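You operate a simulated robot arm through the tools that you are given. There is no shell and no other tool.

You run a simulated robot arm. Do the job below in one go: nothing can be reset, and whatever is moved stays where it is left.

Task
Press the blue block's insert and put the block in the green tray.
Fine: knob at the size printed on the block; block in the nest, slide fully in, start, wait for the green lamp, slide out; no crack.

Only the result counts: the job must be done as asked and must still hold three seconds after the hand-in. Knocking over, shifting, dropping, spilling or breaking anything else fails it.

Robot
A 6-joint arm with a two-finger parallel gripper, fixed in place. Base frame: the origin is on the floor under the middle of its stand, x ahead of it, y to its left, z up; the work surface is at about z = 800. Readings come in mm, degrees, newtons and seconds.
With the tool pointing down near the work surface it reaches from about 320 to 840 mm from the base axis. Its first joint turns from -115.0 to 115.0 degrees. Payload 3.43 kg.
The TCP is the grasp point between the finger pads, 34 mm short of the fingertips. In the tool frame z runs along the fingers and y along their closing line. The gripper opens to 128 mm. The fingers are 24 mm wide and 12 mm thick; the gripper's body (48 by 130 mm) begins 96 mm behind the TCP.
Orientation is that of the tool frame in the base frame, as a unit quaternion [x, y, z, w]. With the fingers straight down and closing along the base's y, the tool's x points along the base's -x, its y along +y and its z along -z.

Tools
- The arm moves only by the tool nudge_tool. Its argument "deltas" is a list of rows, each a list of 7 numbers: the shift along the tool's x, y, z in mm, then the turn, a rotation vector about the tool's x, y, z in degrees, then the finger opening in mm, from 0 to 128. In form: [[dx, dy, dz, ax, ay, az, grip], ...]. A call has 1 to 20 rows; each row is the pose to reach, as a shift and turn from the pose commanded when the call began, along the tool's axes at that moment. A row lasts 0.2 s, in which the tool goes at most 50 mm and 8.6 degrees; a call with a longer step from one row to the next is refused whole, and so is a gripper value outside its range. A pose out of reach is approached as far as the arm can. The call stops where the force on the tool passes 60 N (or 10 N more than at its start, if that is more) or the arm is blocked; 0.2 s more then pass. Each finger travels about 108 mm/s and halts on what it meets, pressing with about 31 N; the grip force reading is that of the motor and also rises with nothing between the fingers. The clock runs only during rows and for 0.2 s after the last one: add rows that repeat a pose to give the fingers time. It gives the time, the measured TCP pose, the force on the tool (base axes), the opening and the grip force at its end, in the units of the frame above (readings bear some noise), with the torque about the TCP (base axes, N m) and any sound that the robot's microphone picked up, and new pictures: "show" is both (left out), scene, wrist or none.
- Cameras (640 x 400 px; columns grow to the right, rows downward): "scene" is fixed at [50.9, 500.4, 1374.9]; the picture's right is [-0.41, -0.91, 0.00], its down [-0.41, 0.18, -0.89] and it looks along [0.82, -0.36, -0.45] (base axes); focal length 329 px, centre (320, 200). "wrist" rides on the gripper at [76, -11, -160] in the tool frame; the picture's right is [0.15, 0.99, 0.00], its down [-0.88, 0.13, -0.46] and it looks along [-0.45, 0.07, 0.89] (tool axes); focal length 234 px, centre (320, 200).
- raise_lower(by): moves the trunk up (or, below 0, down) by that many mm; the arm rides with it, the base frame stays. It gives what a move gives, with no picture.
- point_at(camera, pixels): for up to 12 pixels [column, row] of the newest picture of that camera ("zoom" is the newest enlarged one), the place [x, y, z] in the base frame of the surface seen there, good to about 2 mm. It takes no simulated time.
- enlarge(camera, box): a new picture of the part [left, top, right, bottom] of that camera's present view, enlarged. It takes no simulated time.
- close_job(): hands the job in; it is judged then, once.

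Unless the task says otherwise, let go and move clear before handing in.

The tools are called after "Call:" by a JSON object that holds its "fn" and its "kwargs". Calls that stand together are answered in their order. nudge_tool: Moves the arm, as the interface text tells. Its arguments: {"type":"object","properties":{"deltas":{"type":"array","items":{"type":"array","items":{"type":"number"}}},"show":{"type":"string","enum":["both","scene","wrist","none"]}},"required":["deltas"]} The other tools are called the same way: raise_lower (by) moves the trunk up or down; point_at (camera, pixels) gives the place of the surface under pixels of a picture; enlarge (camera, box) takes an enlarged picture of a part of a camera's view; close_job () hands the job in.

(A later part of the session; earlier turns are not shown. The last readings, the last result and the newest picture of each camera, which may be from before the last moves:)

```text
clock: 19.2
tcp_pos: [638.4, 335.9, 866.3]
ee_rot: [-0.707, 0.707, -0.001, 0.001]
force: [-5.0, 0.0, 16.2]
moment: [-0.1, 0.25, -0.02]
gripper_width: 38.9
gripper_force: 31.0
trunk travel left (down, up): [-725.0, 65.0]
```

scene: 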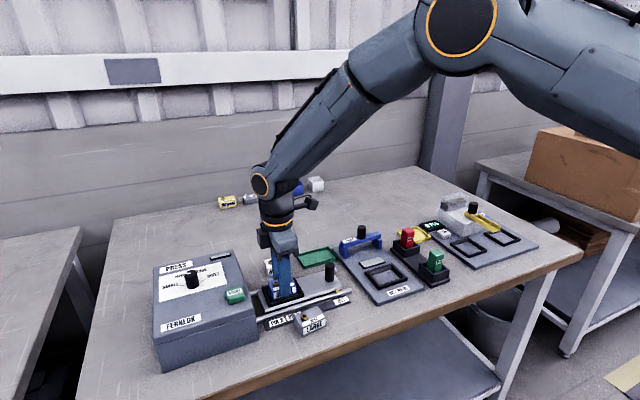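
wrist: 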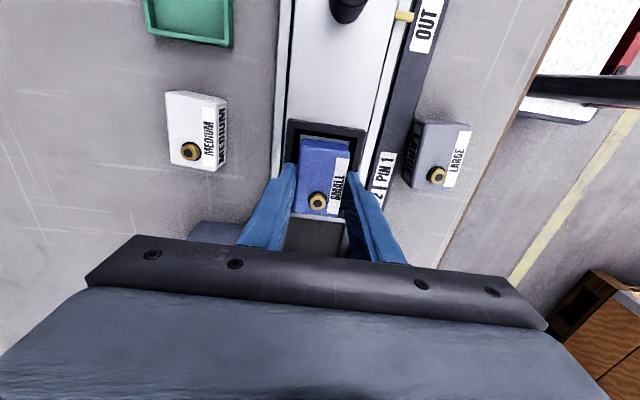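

A force of +16 N in z means the block is on the nest floor. I'll open to 56 mm and lift straight up.

Call:
{"fn": "nudge_tool", "kwargs": {"deltas": [[0, 0, -0.5, 0, 0, 0, 30], [0, 0, -0.5, 0, 0, 0, 56], [0, 0, -0.5, 0, 0, 0, 56], [0, 0, -10, 0, 0, 0, 56], [0, 0, -35, 0, 0, 0, 56], [0, 0, -70, 0, 0, 0, 56], [0, 0, -90, 0, 0, 0, 56], [0, 0, -90, 0, 0, 0, 56]]}}

Call:
{"fn": "enlarge", "kwargs": {"camera": "wrist", "box": [240, 90, 400, 190]}}

Call:
{"fn": "enlarge", "kwargs": {"camera": "scene", "box": [240, 250, 352, 320]}}

```text
clock: 21.0
tcp_pos: [638.8, 336.6, 955.9]
ee_rot: [-0.707, 0.707, 0.0, 0.0]
force: [-0.3, -0.6, 0.9]
moment: [0.0, 0.0, 0.0]
gripper_width: 56.0
gripper_force: 0.1
trunk travel left (down, up): [-725.0, 65.0]
```

scene: 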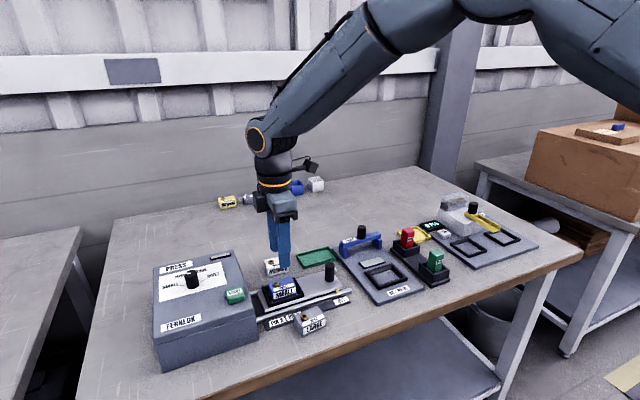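
wrist: 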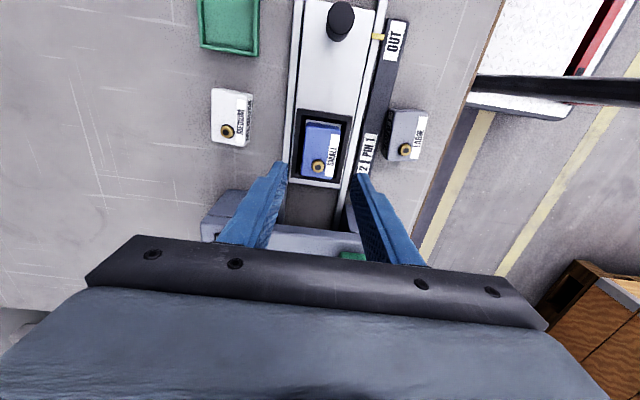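

```text
4.00 times, centred on (320, 140) of wrist
```

zoom: 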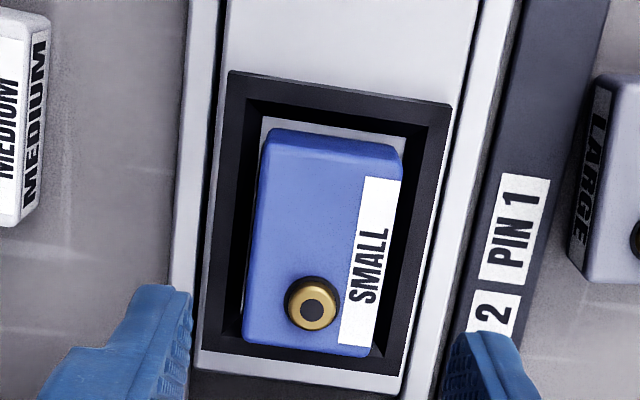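

```text
5.71 times, centred on (296, 285) of scene
```

zoom: 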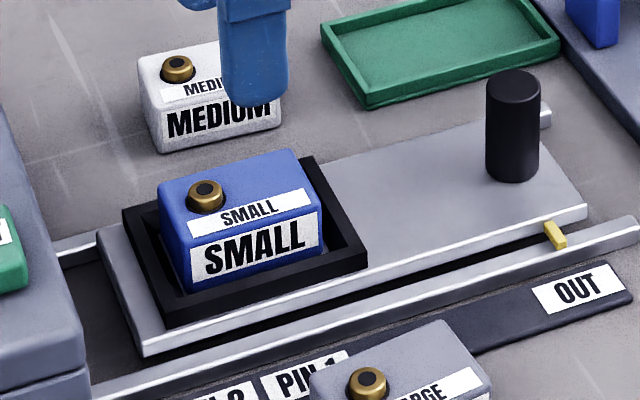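

The block stands in the nest with floor showing on its -y side. I'll check the block's height and level, and measure the slide handle.

Call:
{"fn": "point_at", "kwargs": {"camera": "zoom", "pixels": [[170, 185], [290, 160], [195, 238], [310, 200], [205, 190], [250, 185], [513, 85], [488, 85], [538, 90], [513, 98], [513, 75], [513, 178]]}}

Call:
{"fn": "enlarge", "kwargs": {"camera": "wrist", "box": [288, 0, 392, 60]}}

```text
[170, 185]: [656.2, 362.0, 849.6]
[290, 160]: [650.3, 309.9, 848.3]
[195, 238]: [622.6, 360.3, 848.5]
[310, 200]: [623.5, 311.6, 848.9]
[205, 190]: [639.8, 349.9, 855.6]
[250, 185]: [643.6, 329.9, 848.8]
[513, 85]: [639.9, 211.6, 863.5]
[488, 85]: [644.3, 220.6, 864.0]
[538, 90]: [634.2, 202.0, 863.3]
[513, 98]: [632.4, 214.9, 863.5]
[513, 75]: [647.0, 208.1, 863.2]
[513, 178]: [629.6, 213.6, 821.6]
```

```text
6.15 times, centred on (340, 30) of wrist
```

zoom: 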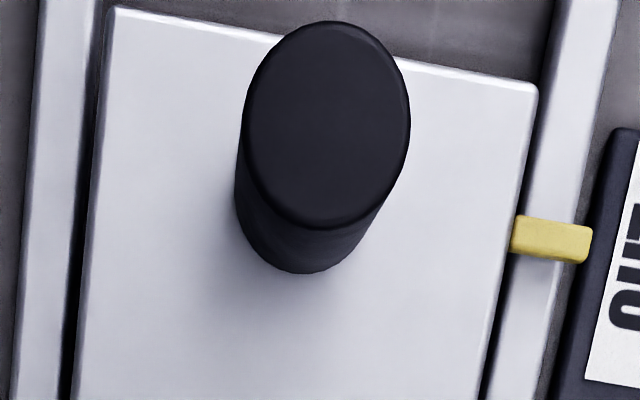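

Call:
{"fn": "point_at", "kwargs": {"camera": "zoom", "pixels": [[325, 120], [246, 120], [408, 110], [335, 25], [310, 225], [285, 270], [115, 12], [535, 90], [520, 235], [40, 200], [550, 60]]}}

```text
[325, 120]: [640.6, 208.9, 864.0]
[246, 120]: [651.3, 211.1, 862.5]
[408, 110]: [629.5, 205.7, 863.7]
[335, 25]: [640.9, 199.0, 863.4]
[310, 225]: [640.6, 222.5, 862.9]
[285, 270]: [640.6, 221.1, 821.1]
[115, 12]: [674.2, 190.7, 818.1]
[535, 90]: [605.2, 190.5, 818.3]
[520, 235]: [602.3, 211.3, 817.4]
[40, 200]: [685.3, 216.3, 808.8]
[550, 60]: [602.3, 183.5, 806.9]
```

The block's top is level at z≈848.5, so it is seated. The slide handle's centre is (640.4, 210.8), radius about 11.5, top at z≈863.5. I'll move above it and descend.

Call:
{"fn": "nudge_tool", "kwargs": {"deltas": [[25, 0, 0, 0, 0, 0, 50], [55, 0, 0, 0, 0, 0, 46], [85, 0, 0, 0, 0, 0, 46], [110, 0, 0, 0, 0, 0, 46], [125, -0.4, 0, 0, 0, 0, 46], [125, -0.4, 25, 0, 0, 0, 46], [125, -0.4, 55, 0, 0, 0, 46], [125, -0.4, 80, 0, 0, 0, 46], [125, -0.4, 98, 0, 0, 0, 46], [125, -0.4, 98, 0, 0, 0, 46]]}}

```text
clock: 23.2
tcp_pos: [640.3, 210.8, 856.8]
ee_rot: [0.707, -0.707, 0.0, -0.001]
force: [0.2, -0.1, -0.1]
moment: [0.01, 0.04, 0.0]
gripper_width: 46.2
gripper_force: 0.0
trunk travel left (down, up): [-725.0, 65.0]
```

scene: 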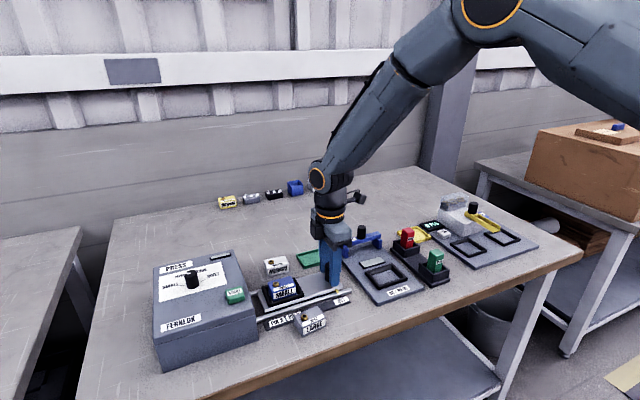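
wrist: 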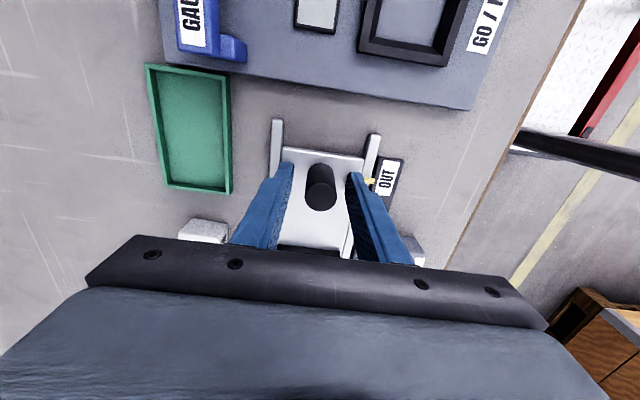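

The fingers straddle the handle. I'll grip it and push the slide the first 60 mm toward the press (+y).

Call:
{"fn": "nudge_tool", "kwargs": {"deltas": [[0, 0, 0, 0, 0, 0, 10], [0, 0, 0, 0, 0, 0, 10], [-3, 0, 0, 0, 0, 0, 10], [-10, 0, 0, 0, 0, 0, 10], [-20, 0, 0, 0, 0, 0, 10], [-30, 0, 0, 0, 0, 0, 10], [-40, 0, 0, 0, 0, 0, 10], [-50, 0, 0, 0, 0, 0, 10], [-60, 0, 0, 0, 0, 0, 10], [-60, 0, 0, 0, 0, 0, 10]]}}

Call:
{"fn": "enlarge", "kwargs": {"camera": "scene", "box": [230, 240, 358, 320]}}

```text
clock: 25.4
tcp_pos: [639.0, 271.6, 856.3]
ee_rot: [-0.707, 0.708, 0.001, 0.0]
force: [-15.8, -0.2, -4.8]
moment: [0.51, -1.04, 0.02]
gripper_width: 24.0
gripper_force: 45.1
trunk travel left (down, up): [-725.0, 65.0]
```

scene: 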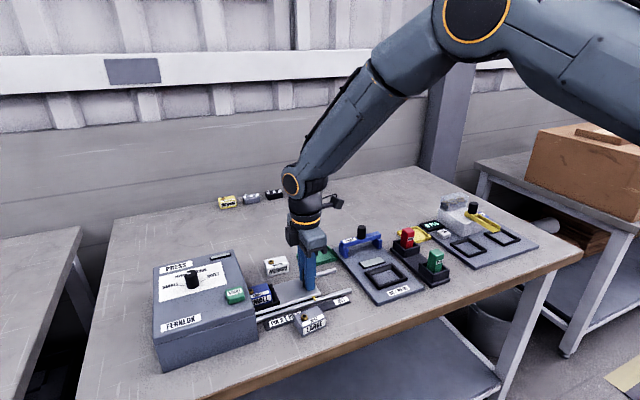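
wrist: 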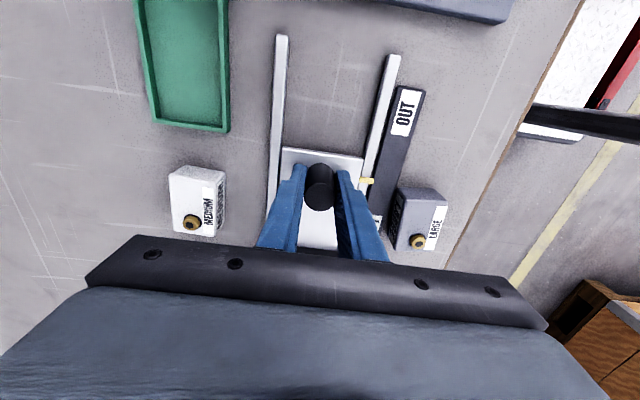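

```text
5.00 times, centred on (294, 280) of scene
```

zoom: 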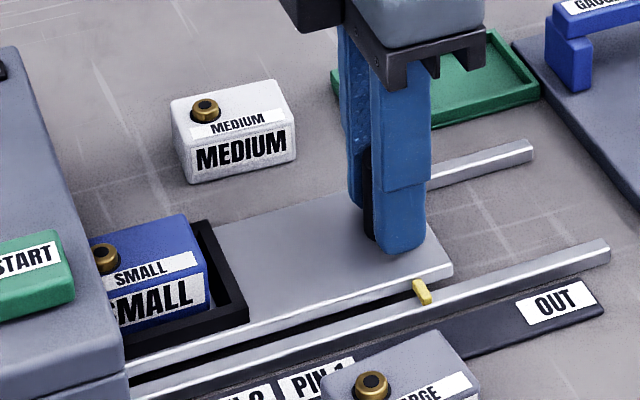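

The slide moves freely with the block riding in it. I'll correct 0.8 mm in x and push on another 60 mm.

Call:
{"fn": "nudge_tool", "kwargs": {"deltas": [[-8, 0.8, 0, 0, 0, 0, 10], [-18, 0.8, 0, 0, 0, 0, 10], [-28, 0.8, 0, 0, 0, 0, 10], [-38, 0.8, 0, 0, 0, 0, 10], [-48, 0.8, 0, 0, 0, 0, 10], [-55, 0.8, 0, 0, 0, 0, 10], [-60, 0.8, 0, 0, 0, 0, 10], [-60, 0.8, 0, 0, 0, 0, 10]]}}

Call:
{"fn": "enlarge", "kwargs": {"camera": "scene", "box": [230, 240, 358, 320]}}

```text
clock: 27.2
tcp_pos: [640.2, 331.2, 856.4]
ee_rot: [0.707, -0.707, 0.0, 0.0]
force: [0.5, -0.1, -13.1]
moment: [-0.03, 0.71, 0.08]
gripper_width: 23.3
gripper_force: 45.0
trunk travel left (down, up): [-725.0, 65.0]
```

scene: 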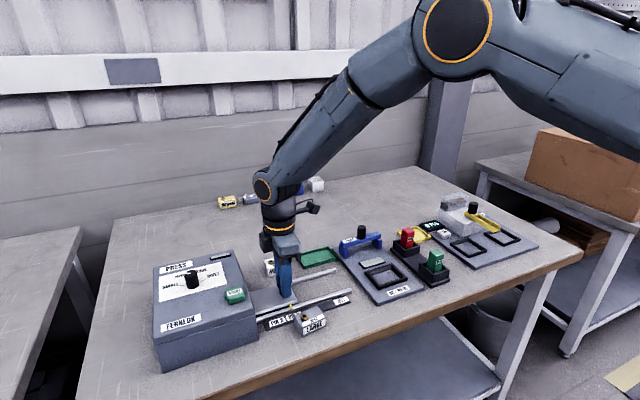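
wrist: 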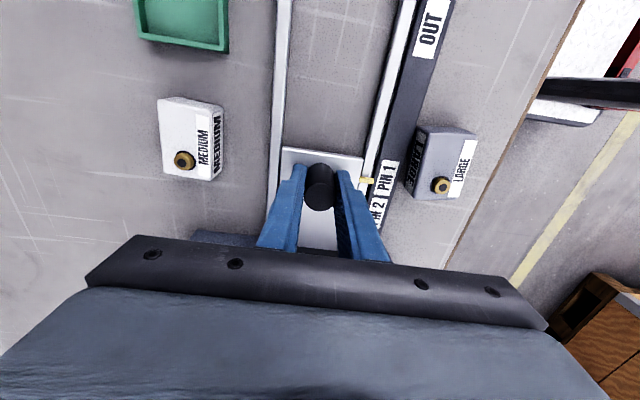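

```text
5.00 times, centred on (294, 280) of scene
```

zoom: 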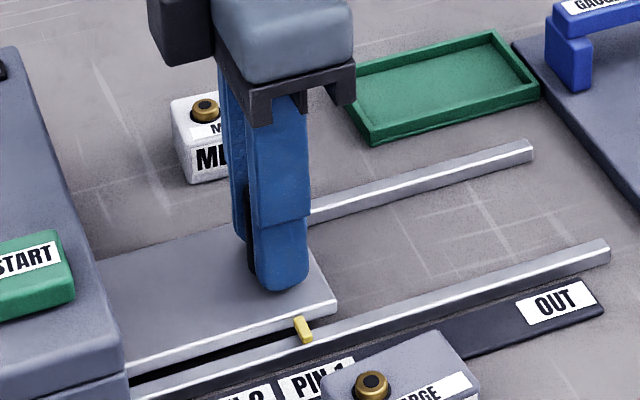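

The pointer is now near PIN 1 and the slide still moves freely. I'll continue in, past PIN 2, watching for the end stop.

Call:
{"fn": "nudge_tool", "kwargs": {"deltas": [[-6, 0, 0, 0, 0, 0, 10], [-12, 0, 0, 0, 0, 0, 10], [-18, 0, 0, 0, 0, 0, 10], [-24, 0, 0, 0, 0, 0, 10], [-29, 0, 0, 0, 0, 0, 10], [-33, 0, 0, 0, 0, 0, 10], [-36, 0, 0, 0, 0, 0, 10], [-39, 0, 0, 0, 0, 0, 10], [-42, 0, 0, 0, 0, 0, 10], [-45, 0, 0, 0, 0, 0, 10], [-45, 0, 0, 0, 0, 0, 10]]}}

Call:
{"fn": "enlarge", "kwargs": {"camera": "scene", "box": [220, 240, 348, 320]}}

```text
clock: 29.6
tcp_pos: [639.0, 374.9, 855.8]
ee_rot: [0.707, -0.707, 0.0, 0.0]
force: [8.2, -38.1, 10.0]
moment: [-0.09, -0.39, -0.11]
gripper_width: 23.3
gripper_force: 42.4
trunk travel left (down, up): [-725.0, 65.0]
```

scene: 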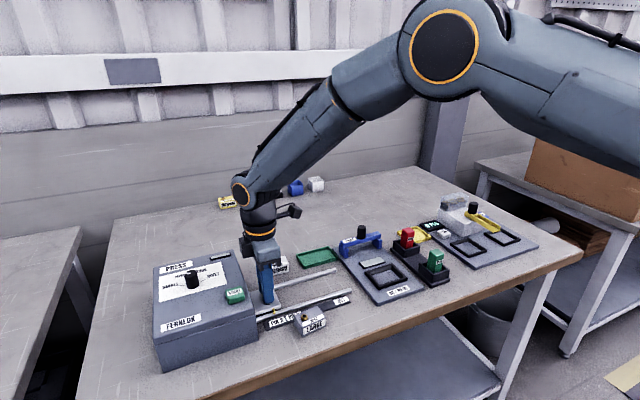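
wrist: 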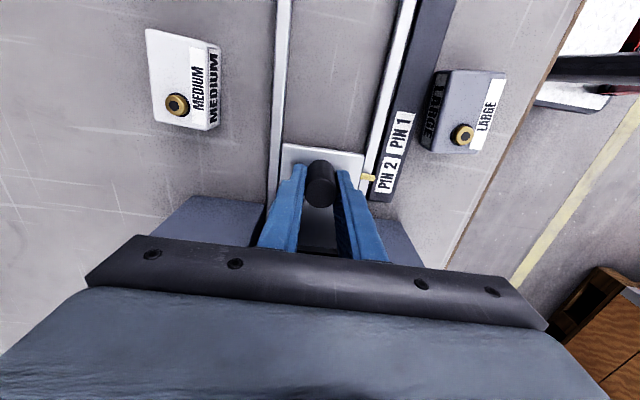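

```text
5.00 times, centred on (284, 280) of scene
```

zoom: 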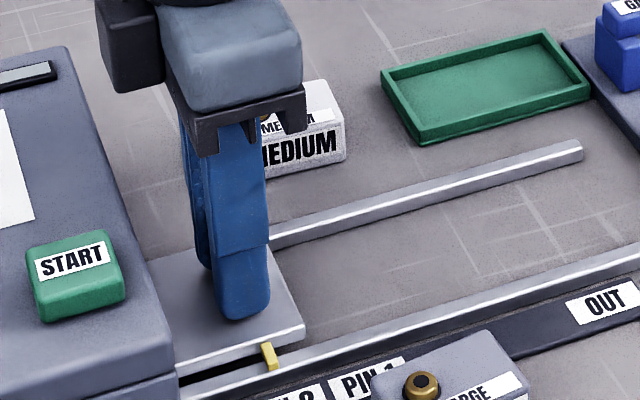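

The y-force rose to -38 N with TCP y≈375, so the slide has met something, presumably the end stop. I'll measure the pointer against the PIN 2 label.

Call:
{"fn": "point_at", "kwargs": {"camera": "zoom", "pixels": [[270, 350], [262, 345], [274, 365], [305, 325], [290, 280], [310, 395], [235, 300]]}}

Call:
{"fn": "enlarge", "kwargs": {"camera": "wrist", "box": [260, 130, 420, 230]}}

```text
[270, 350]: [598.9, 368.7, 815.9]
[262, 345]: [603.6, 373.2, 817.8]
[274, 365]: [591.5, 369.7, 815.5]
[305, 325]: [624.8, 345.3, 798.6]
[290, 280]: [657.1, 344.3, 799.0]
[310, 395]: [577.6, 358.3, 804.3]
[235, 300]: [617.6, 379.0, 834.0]
```

```text
4.00 times, centred on (340, 180) of wrist
```

zoom: 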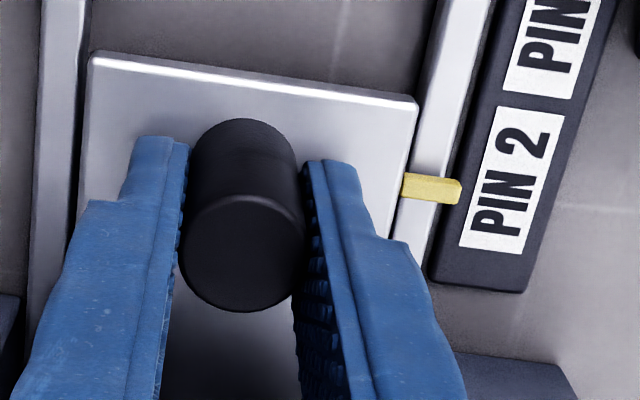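

Call:
{"fn": "point_at", "kwargs": {"camera": "zoom", "pixels": [[95, 58], [410, 102], [250, 80], [430, 188], [513, 180], [555, 45], [245, 250], [470, 285]]}}

Call:
{"fn": "nudge_tool", "kwargs": {"deltas": [[-0.5, 0, 0, 0, 0, 0, 10], [-1.0, 0, 0, 0, 0, 0, 10], [-1.0, 0, 0, 0, 0, 0, 10]]}}

```text
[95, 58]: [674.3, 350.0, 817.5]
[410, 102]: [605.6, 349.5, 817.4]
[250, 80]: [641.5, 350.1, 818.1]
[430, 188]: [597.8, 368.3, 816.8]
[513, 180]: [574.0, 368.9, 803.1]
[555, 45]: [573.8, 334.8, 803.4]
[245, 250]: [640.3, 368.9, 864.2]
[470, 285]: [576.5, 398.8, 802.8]
```

```text
clock: 30.4
tcp_pos: [639.9, 377.1, 855.9]
ee_rot: [-0.707, 0.707, 0.001, 0.0]
force: [3.6, -30.5, -7.9]
moment: [-0.45, -1.13, -0.02]
gripper_width: 23.9
gripper_force: 45.6
trunk travel left (down, up): [-725.0, 65.0]
```

scene: 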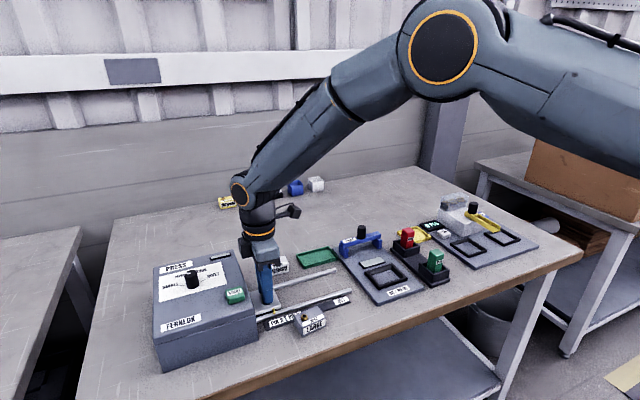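
wrist: 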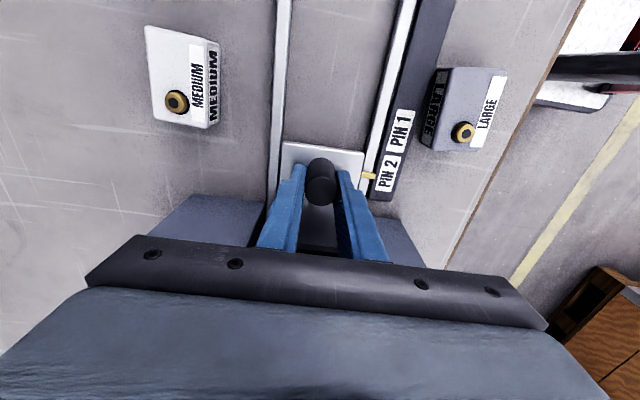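

The slide's edge is at y=350.0 against 190.5 at the start, so it travelled about 160 mm and the pointer is at PIN 2. The last push only made the fingers slip on the handle at about 35 N. I'll release, go behind the handle with closed fingers and push squarely to confirm this is the end stop.

Call:
{"fn": "nudge_tool", "kwargs": {"deltas": [[1, 0, 0, 0, 0, 0, 10], [1, 0, 0, 0, 0, 0, 46], [1, 0, 0, 0, 0, 0, 46], [15, 0, 0, 0, 0, 0, 46], [35, 0, 0, 0, 0, 0, 46], [45, 0, 0, 0, 0, 0, 46], [45, 0, 0, 0, 0, 0, 2], [45, 0, 0, 0, 0, 0, 2], [45, 0, 0, 0, 0, 0, 2]]}}

Call:
{"fn": "enlarge", "kwargs": {"camera": "wrist", "box": [240, 130, 440, 255]}}

```text
clock: 32.4
tcp_pos: [639.6, 331.6, 856.7]
ee_rot: [0.707, -0.707, 0.0, -0.001]
force: [-0.7, -0.2, -0.3]
moment: [-0.04, 0.01, 0.0]
gripper_width: 0.0
gripper_force: 31.4
trunk travel left (down, up): [-725.0, 65.0]
```

scene: 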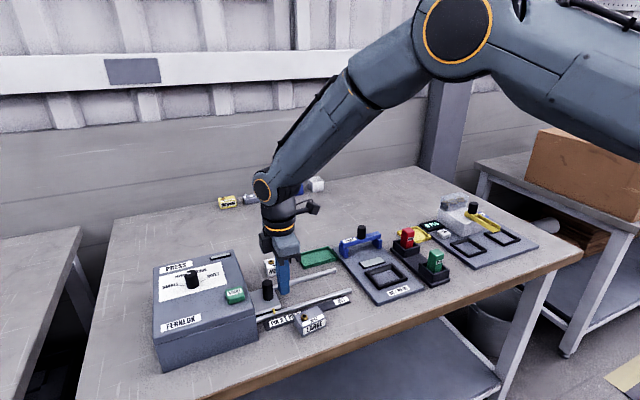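
wrist: 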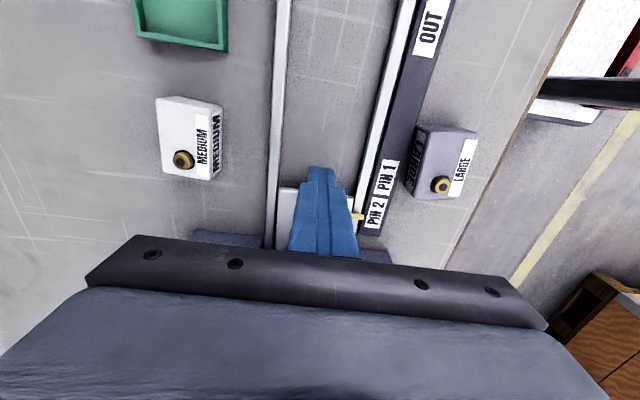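

```text
3.20 times, centred on (340, 192) of wrist
```

zoom: 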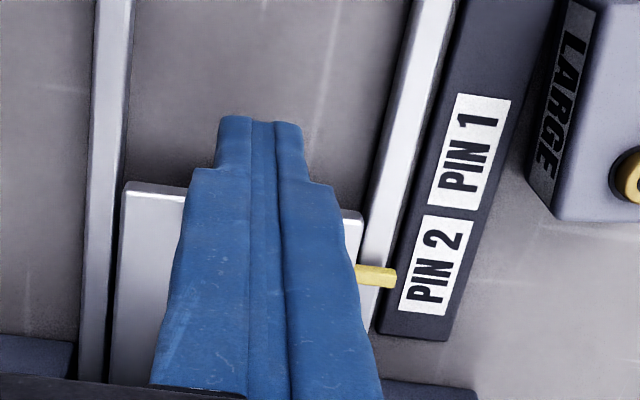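

The fingers are closed behind the handle, and their front face should meet it at TCP y≈347. I'll push forward gently to y≈350.

Call:
{"fn": "nudge_tool", "kwargs": {"deltas": [[-8, 0, 0, 0, 0, 0, 2], [-13, 0, 0, 0, 0, 0, 2], [-15, 0, 0, 0, 0, 0, 2], [-16.5, 0, 0, 0, 0, 0, 2], [-17.5, 0, 0, 0, 0, 0, 2], [-18, 0, 0, 0, 0, 0, 2], [-18, 0, 0, 0, 0, 0, 2]]}}

Call:
{"fn": "enlarge", "kwargs": {"camera": "wrist", "box": [240, 130, 440, 255]}}

```text
clock: 34.0
tcp_pos: [638.8, 345.4, 857.3]
ee_rot: [-0.707, 0.707, 0.001, -0.002]
force: [2.1, -36.9, -4.6]
moment: [0.22, 0.14, -0.11]
gripper_width: 0.0
gripper_force: 31.3
trunk travel left (down, up): [-725.0, 65.0]
```

scene: 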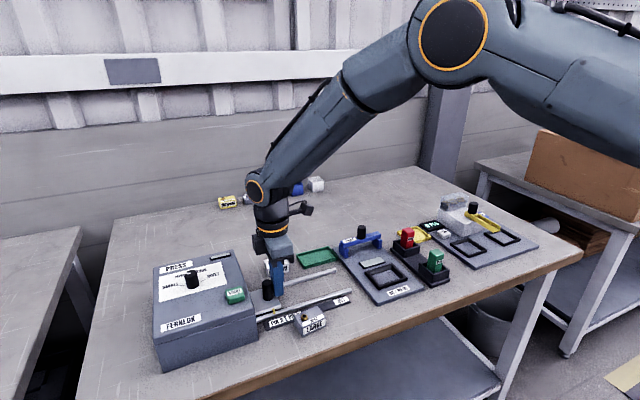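
wrist: 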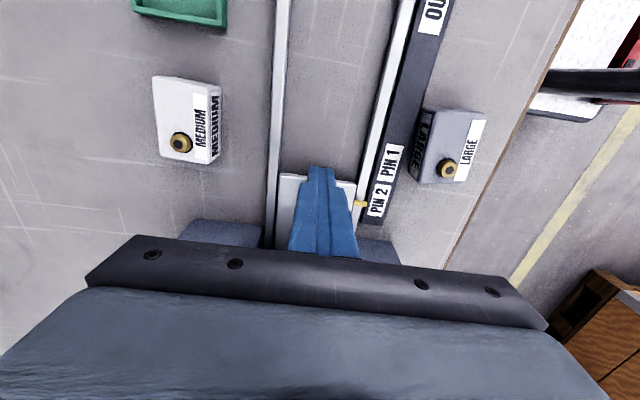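

```text
3.20 times, centred on (340, 192) of wrist
```

zoom: 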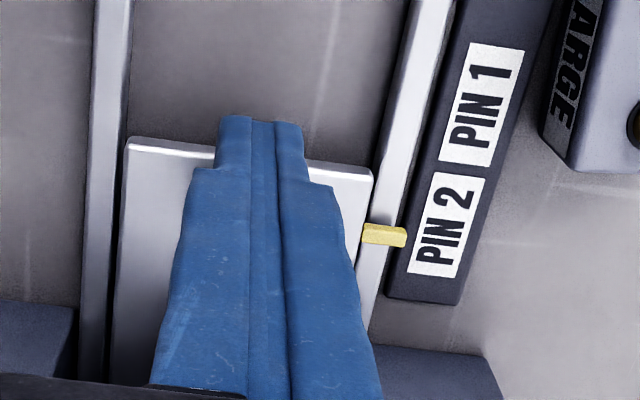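

Call:
{"fn": "point_at", "kwargs": {"camera": "zoom", "pixels": [[130, 143], [370, 176], [170, 150], [385, 235], [447, 225]]}}

Call:
{"fn": "nudge_tool", "kwargs": {"deltas": [[-0.6, 0, 0, 0, 0, 0, 2], [-1.2, 0, 0, 0, 0, 0, 2], [-1.2, 0, 0, 0, 0, 0, 2]], "show": "wrist"}}

Call:
{"fn": "enlarge", "kwargs": {"camera": "wrist", "box": [240, 130, 440, 255]}}

Call:
{"fn": "point_at", "kwargs": {"camera": "zoom", "pixels": [[130, 143], [370, 176], [170, 150], [385, 235], [447, 225]]}}

```text
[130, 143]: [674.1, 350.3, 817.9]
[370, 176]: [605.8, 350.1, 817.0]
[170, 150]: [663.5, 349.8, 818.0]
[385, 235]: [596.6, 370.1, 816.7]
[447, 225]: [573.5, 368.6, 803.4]
```

```text
clock: 34.8
tcp_pos: [639.5, 345.5, 856.7]
ee_rot: [-0.706, 0.708, 0.001, -0.002]
force: [-2.1, -53.2, -10.8]
moment: [0.24, -0.12, -0.04]
gripper_width: 0.3
gripper_force: 31.5
trunk travel left (down, up): [-725.0, 65.0]
```

wrist: 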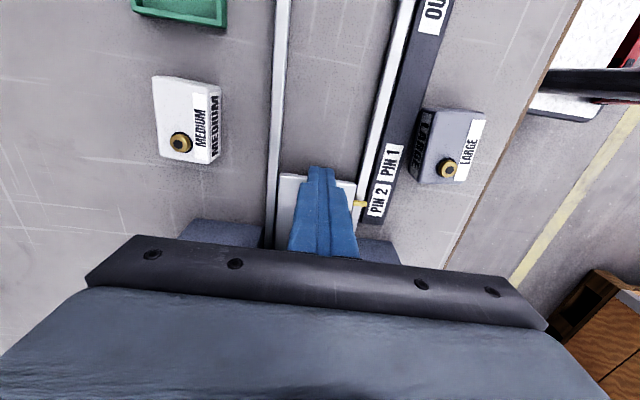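

```text
3.20 times, centred on (340, 192) of wrist
```

zoom: 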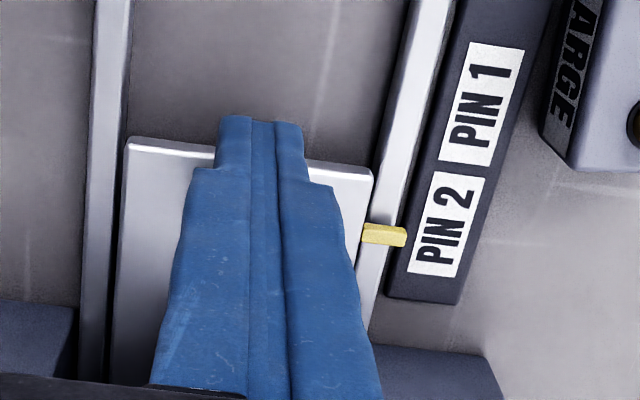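

```text
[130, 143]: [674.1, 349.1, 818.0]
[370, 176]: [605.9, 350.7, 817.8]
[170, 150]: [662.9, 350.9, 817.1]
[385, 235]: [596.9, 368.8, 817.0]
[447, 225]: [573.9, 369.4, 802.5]
```

The slide stayed at y≈350 under 53 N, so it is solidly at its end stop, fully in. I'll back away, rise, and go above the START button.

Call:
{"fn": "nudge_tool", "kwargs": {"deltas": [[4, 0, 0, 0, 0, 0, 2], [15, 0, 0, 0, 0, 0, 2], [20, 0, -25, 0, 0, 0, 2], [20, 0, -65, 0, 0, 0, 2], [20, 0, -105, 0, 0, 0, 2], [20, 0, -143, 0, 0, 0, 2], [-10, 18, -143, 0, 0, 0, 2], [-45, 34, -143, 0, 0, 0, 2], [-80, 48, -143, 0, 0, 0, 2], [-99.1, 56, -143, 0, 0, 0, 2], [-99.1, 56, -143, 0, 0, 0, 2]]}}

Call:
{"fn": "enlarge", "kwargs": {"camera": "scene", "box": [150, 235, 310, 335]}}

Call:
{"fn": "enlarge", "kwargs": {"camera": "wrist", "box": [220, 100, 420, 225]}}

```text
clock: 37.2
tcp_pos: [582.4, 449.9, 1000.5]
ee_rot: [-0.707, 0.707, -0.001, 0.0]
force: [-0.1, -0.4, -0.2]
moment: [0.01, -0.02, -0.02]
gripper_width: 0.2
gripper_force: 31.1
trunk travel left (down, up): [-725.0, 65.0]
```

scene: 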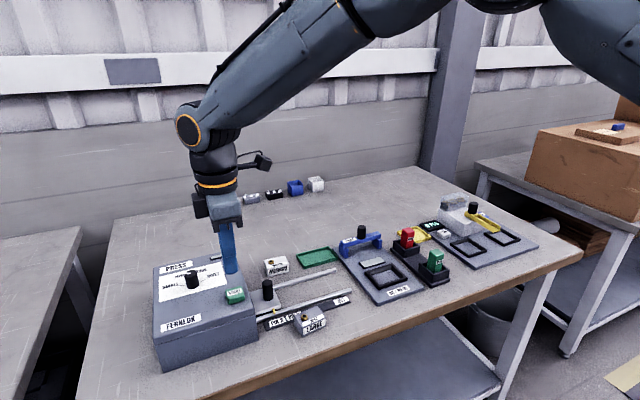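
wrist: 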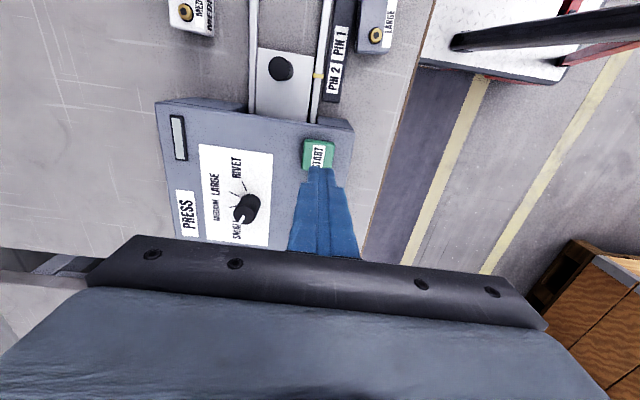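

```text
4.00 times, centred on (230, 285) of scene
```

zoom: 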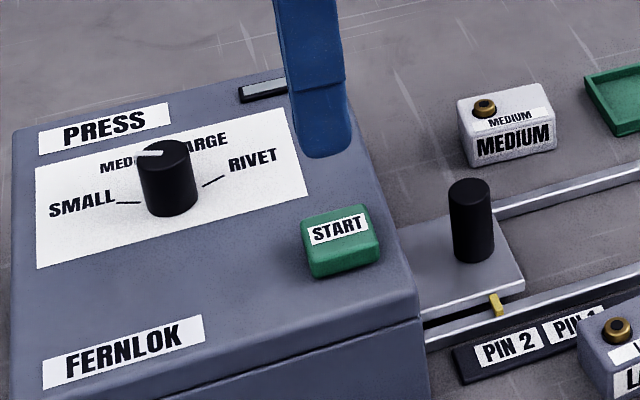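

```text
3.20 times, centred on (320, 162) of wrist
```

zoom: 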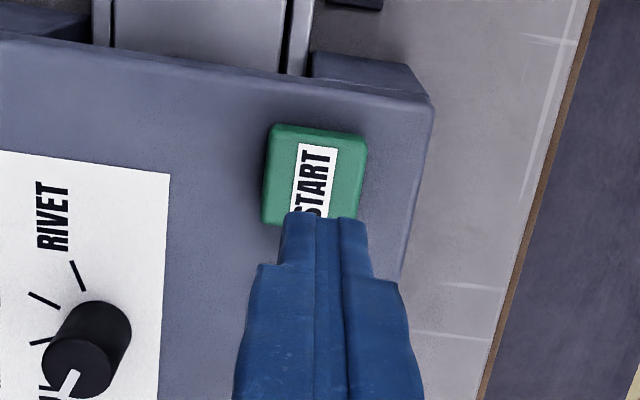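

The knob still points at SMALL, and the lamp window near [262,90] in the scene zoom is unlit. I'll measure the button precisely.

Call:
{"fn": "point_at", "kwargs": {"camera": "zoom", "pixels": [[275, 132], [363, 142], [358, 215], [272, 215], [316, 155], [340, 200], [280, 200]]}}

Call:
{"fn": "enlarge", "kwargs": {"camera": "scene", "box": [200, 245, 264, 309]}}

Call:
{"fn": "point_at", "kwargs": {"camera": "zoom", "pixels": [[220, 440], [325, 400], [350, 455], [235, 510], [285, 450]]}}

```text
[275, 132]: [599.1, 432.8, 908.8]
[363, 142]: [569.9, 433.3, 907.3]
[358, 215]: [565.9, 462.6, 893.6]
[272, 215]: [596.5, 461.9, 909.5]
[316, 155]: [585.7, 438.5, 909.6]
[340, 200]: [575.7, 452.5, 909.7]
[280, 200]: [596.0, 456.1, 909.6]
```

```text
6.25 times, centred on (232, 277) of scene
```

zoom: 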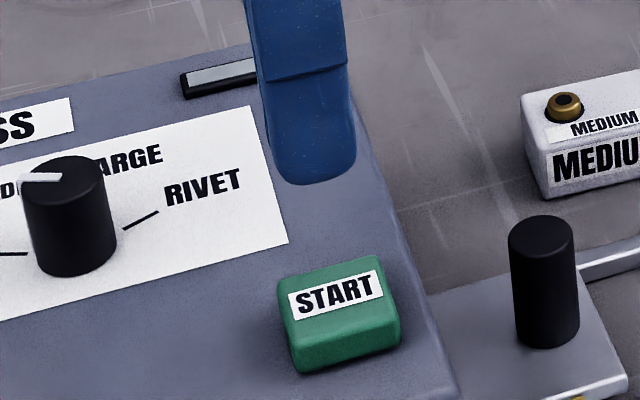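

```text
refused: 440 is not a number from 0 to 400
```

The button's centre is (584.5, 448.5) with its top at z≈909.6, so contact should come at TCP z≈943.6. I'll descend and press slowly.

Call:
{"fn": "nudge_tool", "kwargs": {"deltas": [[1, -1, 20, 0, 0, 0, 2], [1, -1, 40, 0, 0, 0, 2], [1, -1, 51, 0, 0, 0, 2], [1, -1, 55, 0, 0, 0, 2], [1, -1, 57, 0, 0, 0, 2], [1, -1, 58.5, 0, 0, 0, 2], [1, -1, 60, 0, 0, 0, 2], [1, -1, 60, 0, 0, 0, 2]]}}

Call:
{"fn": "enlarge", "kwargs": {"camera": "scene", "box": [180, 235, 260, 310]}}

```text
clock: 39.0
tcp_pos: [585.4, 449.3, 940.1]
ee_rot: [0.707, -0.707, 0.001, 0.0]
force: [1.3, -0.4, 2.5]
moment: [-0.04, 0.0, -0.02]
gripper_width: 0.0
gripper_force: 31.7
trunk travel left (down, up): [-725.0, 65.0]
heard: click
```

scene: 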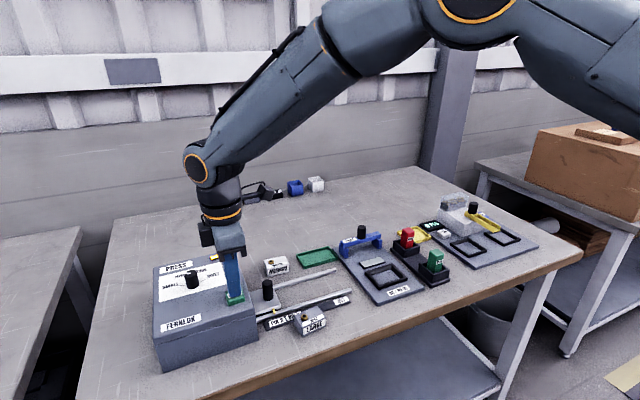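
wrist: 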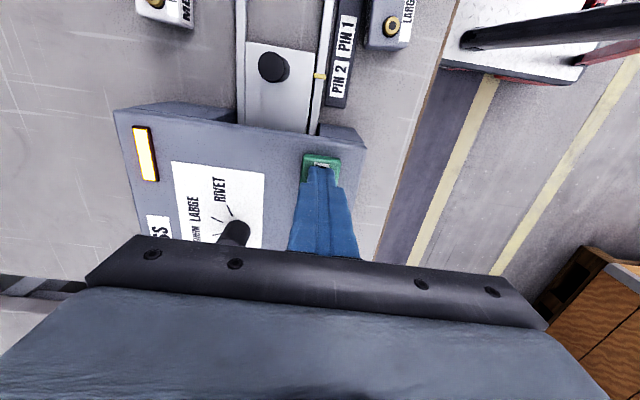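

```text
5.33 times, centred on (220, 272) of scene
```

zoom: 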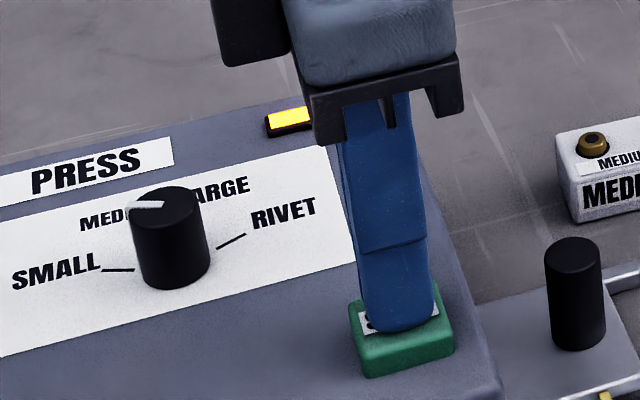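

I heard a click and the lamp window (wrist [146,154]) turned yellow, so the cycle is running. I'll lift off the button and wait for green.

Call:
{"fn": "nudge_tool", "kwargs": {"deltas": [[0, 0, -4, 0, 0, 0, 2], [0, 0, -15, 0, 0, 0, 2], [0, 0, -25, 0, 0, 0, 2], [0, 0, -25, 0, 0, 0, 2], [0, 0, -25, 0, 0, 0, 2], [0, 0, -25, 0, 0, 0, 2], [0, 0, -25, 0, 0, 0, 2], [0, 0, -25, 0, 0, 0, 2]], "show": "wrist"}}

```text
clock: 40.8
tcp_pos: [585.0, 449.5, 964.9]
ee_rot: [0.708, -0.706, 0.0, 0.0]
force: [-0.8, -1.3, 0.5]
moment: [-0.01, 0.03, -0.02]
gripper_width: 0.0
gripper_force: 31.0
trunk travel left (down, up): [-725.0, 65.0]
```

wrist: 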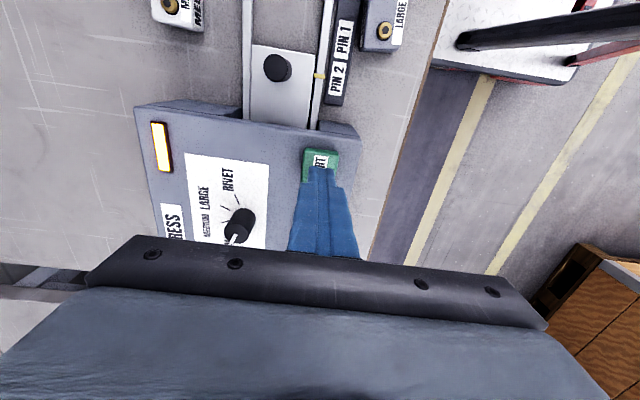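

The lamp at [161,146] is still yellow. I'll hold still and wait.

Call:
{"fn": "nudge_tool", "kwargs": {"deltas": [[0, 0, 0, 0, 0, 0, 2], [0, 0, 0, 0, 0, 0, 2], [0, 0, 0, 0, 0, 0, 2], [0, 0, 0, 0, 0, 0, 2], [0, 0, 0, 0, 0, 0, 2], [0, 0, 0, 0, 0, 0, 2], [0, 0, 0, 0, 0, 0, 2], [0, 0, 0, 0, 0, 0, 2], [0, 0, 0, 0, 0, 0, 2], [0, 0, 0, 0, 0, 0, 2]], "show": "wrist"}}

```text
clock: 43.0
tcp_pos: [584.5, 450.4, 965.4]
ee_rot: [0.707, -0.707, 0.0, 0.0]
force: [-0.3, -1.3, -0.5]
moment: [0.0, -0.03, 0.0]
gripper_width: 0.1
gripper_force: 30.9
trunk travel left (down, up): [-725.0, 65.0]
```

wrist: 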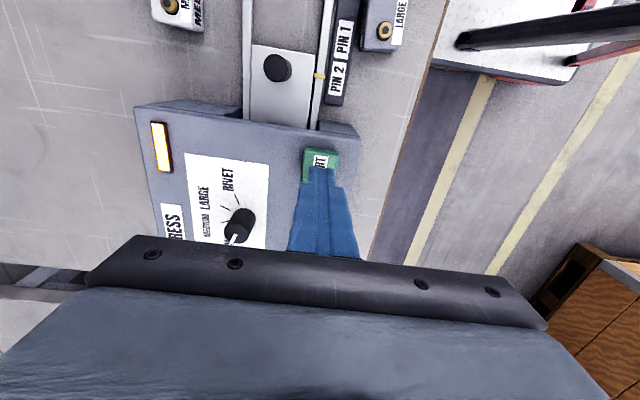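

The lamp is still yellow at 43 s. I'll wait longer.

Call:
{"fn": "nudge_tool", "kwargs": {"deltas": [[0, 0, 0, 0, 0, 0, 2], [0, 0, 0, 0, 0, 0, 2], [0, 0, 0, 0, 0, 0, 2], [0, 0, 0, 0, 0, 0, 2], [0, 0, 0, 0, 0, 0, 2], [0, 0, 0, 0, 0, 0, 2], [0, 0, 0, 0, 0, 0, 2], [0, 0, 0, 0, 0, 0, 2], [0, 0, 0, 0, 0, 0, 2], [0, 0, 0, 0, 0, 0, 2]], "show": "wrist"}}

```text
clock: 45.2
tcp_pos: [584.1, 450.1, 965.4]
ee_rot: [-0.707, 0.707, 0.0, 0.0]
force: [0.5, -0.2, 0.1]
moment: [0.04, -0.01, 0.02]
gripper_width: 0.1
gripper_force: 30.6
trunk travel left (down, up): [-725.0, 65.0]
```

wrist: 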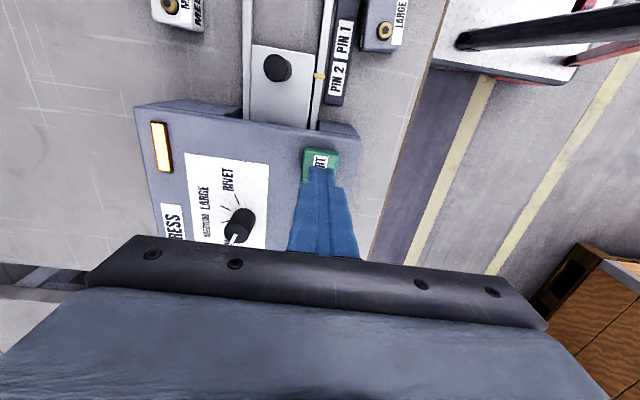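

The lamp at [161,146] is still yellow. I'll keep waiting.

Call:
{"fn": "nudge_tool", "kwargs": {"deltas": [[0, 0, 0, 0, 0, 0, 2], [0, 0, 0, 0, 0, 0, 2], [0, 0, 0, 0, 0, 0, 2], [0, 0, 0, 0, 0, 0, 2], [0, 0, 0, 0, 0, 0, 2], [0, 0, 0, 0, 0, 0, 2], [0, 0, 0, 0, 0, 0, 2], [0, 0, 0, 0, 0, 0, 2], [0, 0, 0, 0, 0, 0, 2], [0, 0, 0, 0, 0, 0, 2], [0, 0, 0, 0, 0, 0, 2], [0, 0, 0, 0, 0, 0, 2], [0, 0, 0, 0, 0, 0, 2], [0, 0, 0, 0, 0, 0, 2], [0, 0, 0, 0, 0, 0, 2]], "show": "wrist"}}

```text
clock: 48.4
tcp_pos: [584.7, 449.1, 965.4]
ee_rot: [0.707, -0.707, 0.0, 0.0]
force: [0.1, 0.0, -0.9]
moment: [-0.03, 0.0, -0.01]
gripper_width: 0.0
gripper_force: 31.1
trunk travel left (down, up): [-725.0, 65.0]
```

wrist: 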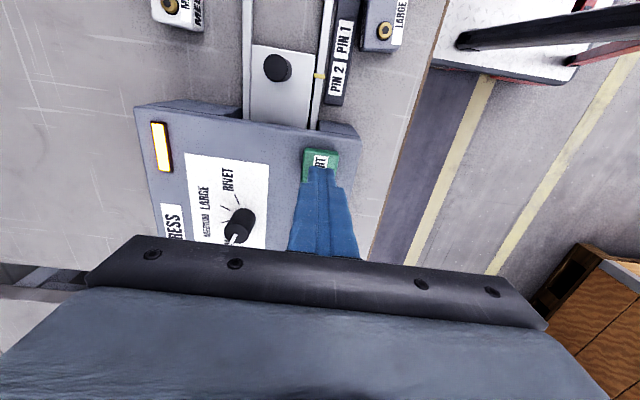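

It's still lit yellow about 9 s after the start. I'll wait another 4 s and look closely at the lamp.

Call:
{"fn": "nudge_tool", "kwargs": {"deltas": [[0, 0, 0, 0, 0, 0, 2], [0, 0, 0, 0, 0, 0, 2], [0, 0, 0, 0, 0, 0, 2], [0, 0, 0, 0, 0, 0, 2], [0, 0, 0, 0, 0, 0, 2], [0, 0, 0, 0, 0, 0, 2], [0, 0, 0, 0, 0, 0, 2], [0, 0, 0, 0, 0, 0, 2], [0, 0, 0, 0, 0, 0, 2], [0, 0, 0, 0, 0, 0, 2], [0, 0, 0, 0, 0, 0, 2], [0, 0, 0, 0, 0, 0, 2], [0, 0, 0, 0, 0, 0, 2], [0, 0, 0, 0, 0, 0, 2], [0, 0, 0, 0, 0, 0, 2], [0, 0, 0, 0, 0, 0, 2], [0, 0, 0, 0, 0, 0, 2], [0, 0, 0, 0, 0, 0, 2], [0, 0, 0, 0, 0, 0, 2], [0, 0, 0, 0, 0, 0, 2]], "show": "wrist"}}

Call:
{"fn": "enlarge", "kwargs": {"camera": "wrist", "box": [130, 100, 290, 200]}}

```text
clock: 52.6
tcp_pos: [585.8, 449.2, 966.6]
ee_rot: [0.708, -0.707, -0.001, 0.0]
force: [-0.3, -0.7, -0.8]
moment: [-0.01, 0.03, 0.01]
gripper_width: 0.0
gripper_force: 30.9
trunk travel left (down, up): [-725.0, 65.0]
```

wrist: 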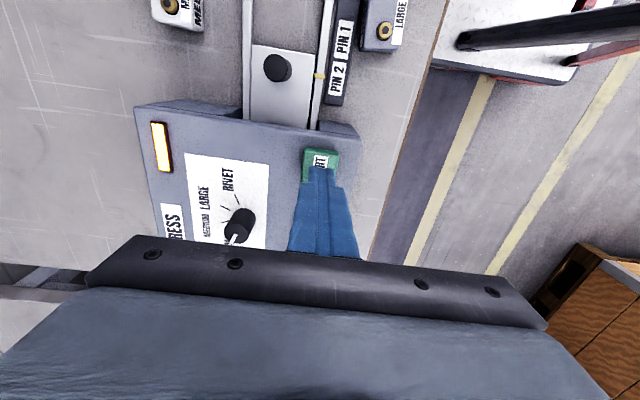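

```text
4.00 times, centred on (210, 150) of wrist
```

zoom: 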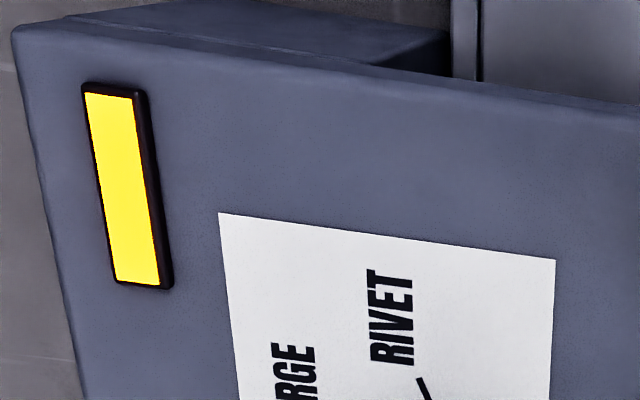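

The lamp is plainly yellow at about 14 s. I'll keep waiting in 4 s holds.

Call:
{"fn": "nudge_tool", "kwargs": {"deltas": [[0, 0, 0, 0, 0, 0, 2], [0, 0, 0, 0, 0, 0, 2], [0, 0, 0, 0, 0, 0, 2], [0, 0, 0, 0, 0, 0, 2], [0, 0, 0, 0, 0, 0, 2], [0, 0, 0, 0, 0, 0, 2], [0, 0, 0, 0, 0, 0, 2], [0, 0, 0, 0, 0, 0, 2], [0, 0, 0, 0, 0, 0, 2], [0, 0, 0, 0, 0, 0, 2], [0, 0, 0, 0, 0, 0, 2], [0, 0, 0, 0, 0, 0, 2], [0, 0, 0, 0, 0, 0, 2], [0, 0, 0, 0, 0, 0, 2], [0, 0, 0, 0, 0, 0, 2], [0, 0, 0, 0, 0, 0, 2], [0, 0, 0, 0, 0, 0, 2], [0, 0, 0, 0, 0, 0, 2], [0, 0, 0, 0, 0, 0, 2], [0, 0, 0, 0, 0, 0, 2]], "show": "wrist"}}

```text
clock: 56.8
tcp_pos: [583.6, 449.9, 965.6]
ee_rot: [-0.707, 0.707, 0.0, 0.0]
force: [-0.5, -0.3, -0.4]
moment: [0.03, 0.02, -0.01]
gripper_width: 0.2
gripper_force: 31.1
trunk travel left (down, up): [-725.0, 65.0]
```

wrist: 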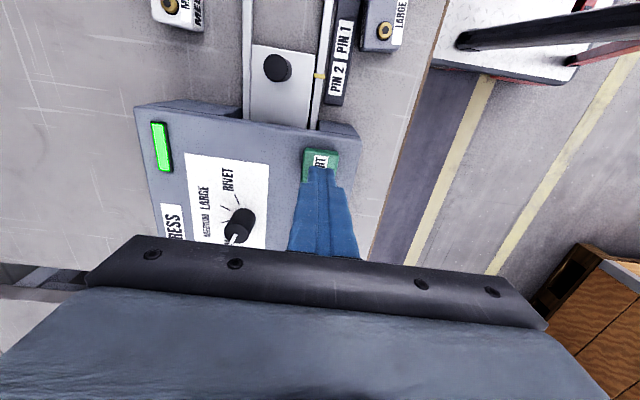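

The lamp at [161,146] is now green. I'll go back above the handle, near (640, 370.6), open the fingers and descend to grip it.

Call:
{"fn": "nudge_tool", "kwargs": {"deltas": [[0, 0, -15, 0, 0, 0, 2], [0, 0, -35, 0, 0, 0, 20], [25, -18, -35, 0, 0, 0, 46], [55, -39, -35, 0, 0, 0, 46], [78.4, -55.7, -35, 0, 0, 0, 46], [78.4, -55.7, -35, 0, 0, 0, 46]]}}

Call:
{"fn": "enlarge", "kwargs": {"camera": "wrist", "box": [240, 90, 400, 190]}}

```text
clock: 58.2
tcp_pos: [638.9, 369.5, 999.1]
ee_rot: [0.708, -0.707, 0.0, 0.0]
force: [0.3, -1.1, 0.9]
moment: [0.02, 0.01, 0.01]
gripper_width: 45.9
gripper_force: 0.0
trunk travel left (down, up): [-725.0, 65.0]
```

scene: 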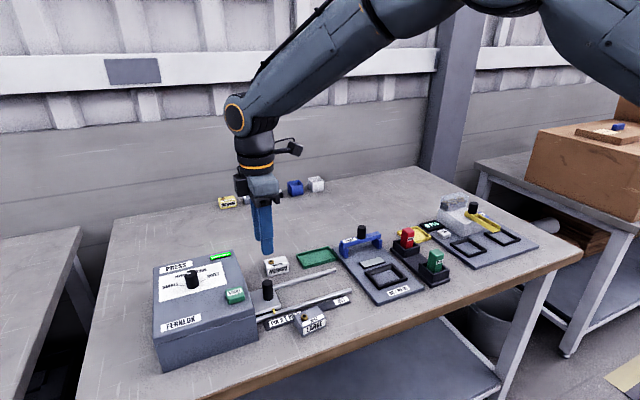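
wrist: 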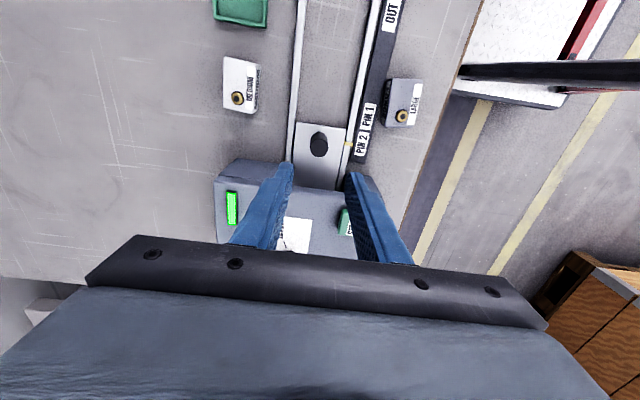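

```text
4.00 times, centred on (320, 140) of wrist
```

zoom: 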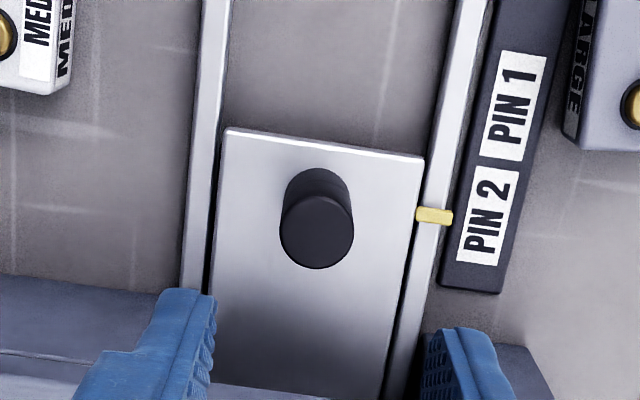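

Call:
{"fn": "point_at", "kwargs": {"camera": "zoom", "pixels": [[317, 233], [281, 230], [353, 232], [317, 268], [317, 200], [225, 132], [420, 160]]}}

```text
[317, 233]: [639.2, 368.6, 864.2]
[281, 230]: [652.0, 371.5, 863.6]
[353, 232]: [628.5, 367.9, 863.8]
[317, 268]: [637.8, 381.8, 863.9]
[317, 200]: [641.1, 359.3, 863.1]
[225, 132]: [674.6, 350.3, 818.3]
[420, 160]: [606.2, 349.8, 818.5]
```

The handle's centre is (640.2, 370.5), directly below the tool. I'll descend 143 mm and grip it.

Call:
{"fn": "nudge_tool", "kwargs": {"deltas": [[0, 0, 40, 0, 0, 0, 46], [0, 0, 80, 0, 0, 0, 46], [0, 0, 115, 0, 0, 0, 46], [0, 0, 135, 0, 0, 0, 46], [0, 0, 143, 0, 0, 0, 46], [0, 0, 143, 0, 0, 0, 46], [0, 0, 143, 0, 0, 0, 10], [0, 0, 143, 0, 0, 0, 10], [0, 0, 143, 0, 0, 0, 10]]}}

```text
clock: 60.2
tcp_pos: [639.0, 371.9, 856.7]
ee_rot: [-0.707, 0.707, 0.001, 0.0]
force: [-2.9, -0.3, -3.3]
moment: [0.31, -1.03, 0.04]
gripper_width: 23.5
gripper_force: 44.9
trunk travel left (down, up): [-725.0, 65.0]
```

scene: 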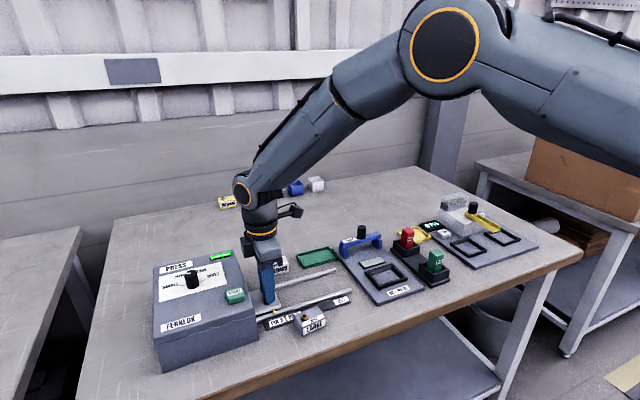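
wrist: 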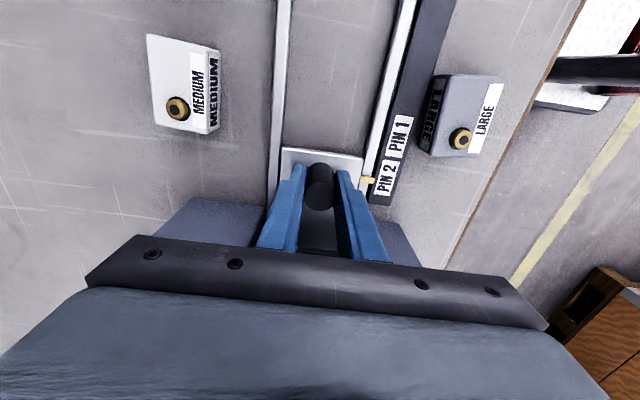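

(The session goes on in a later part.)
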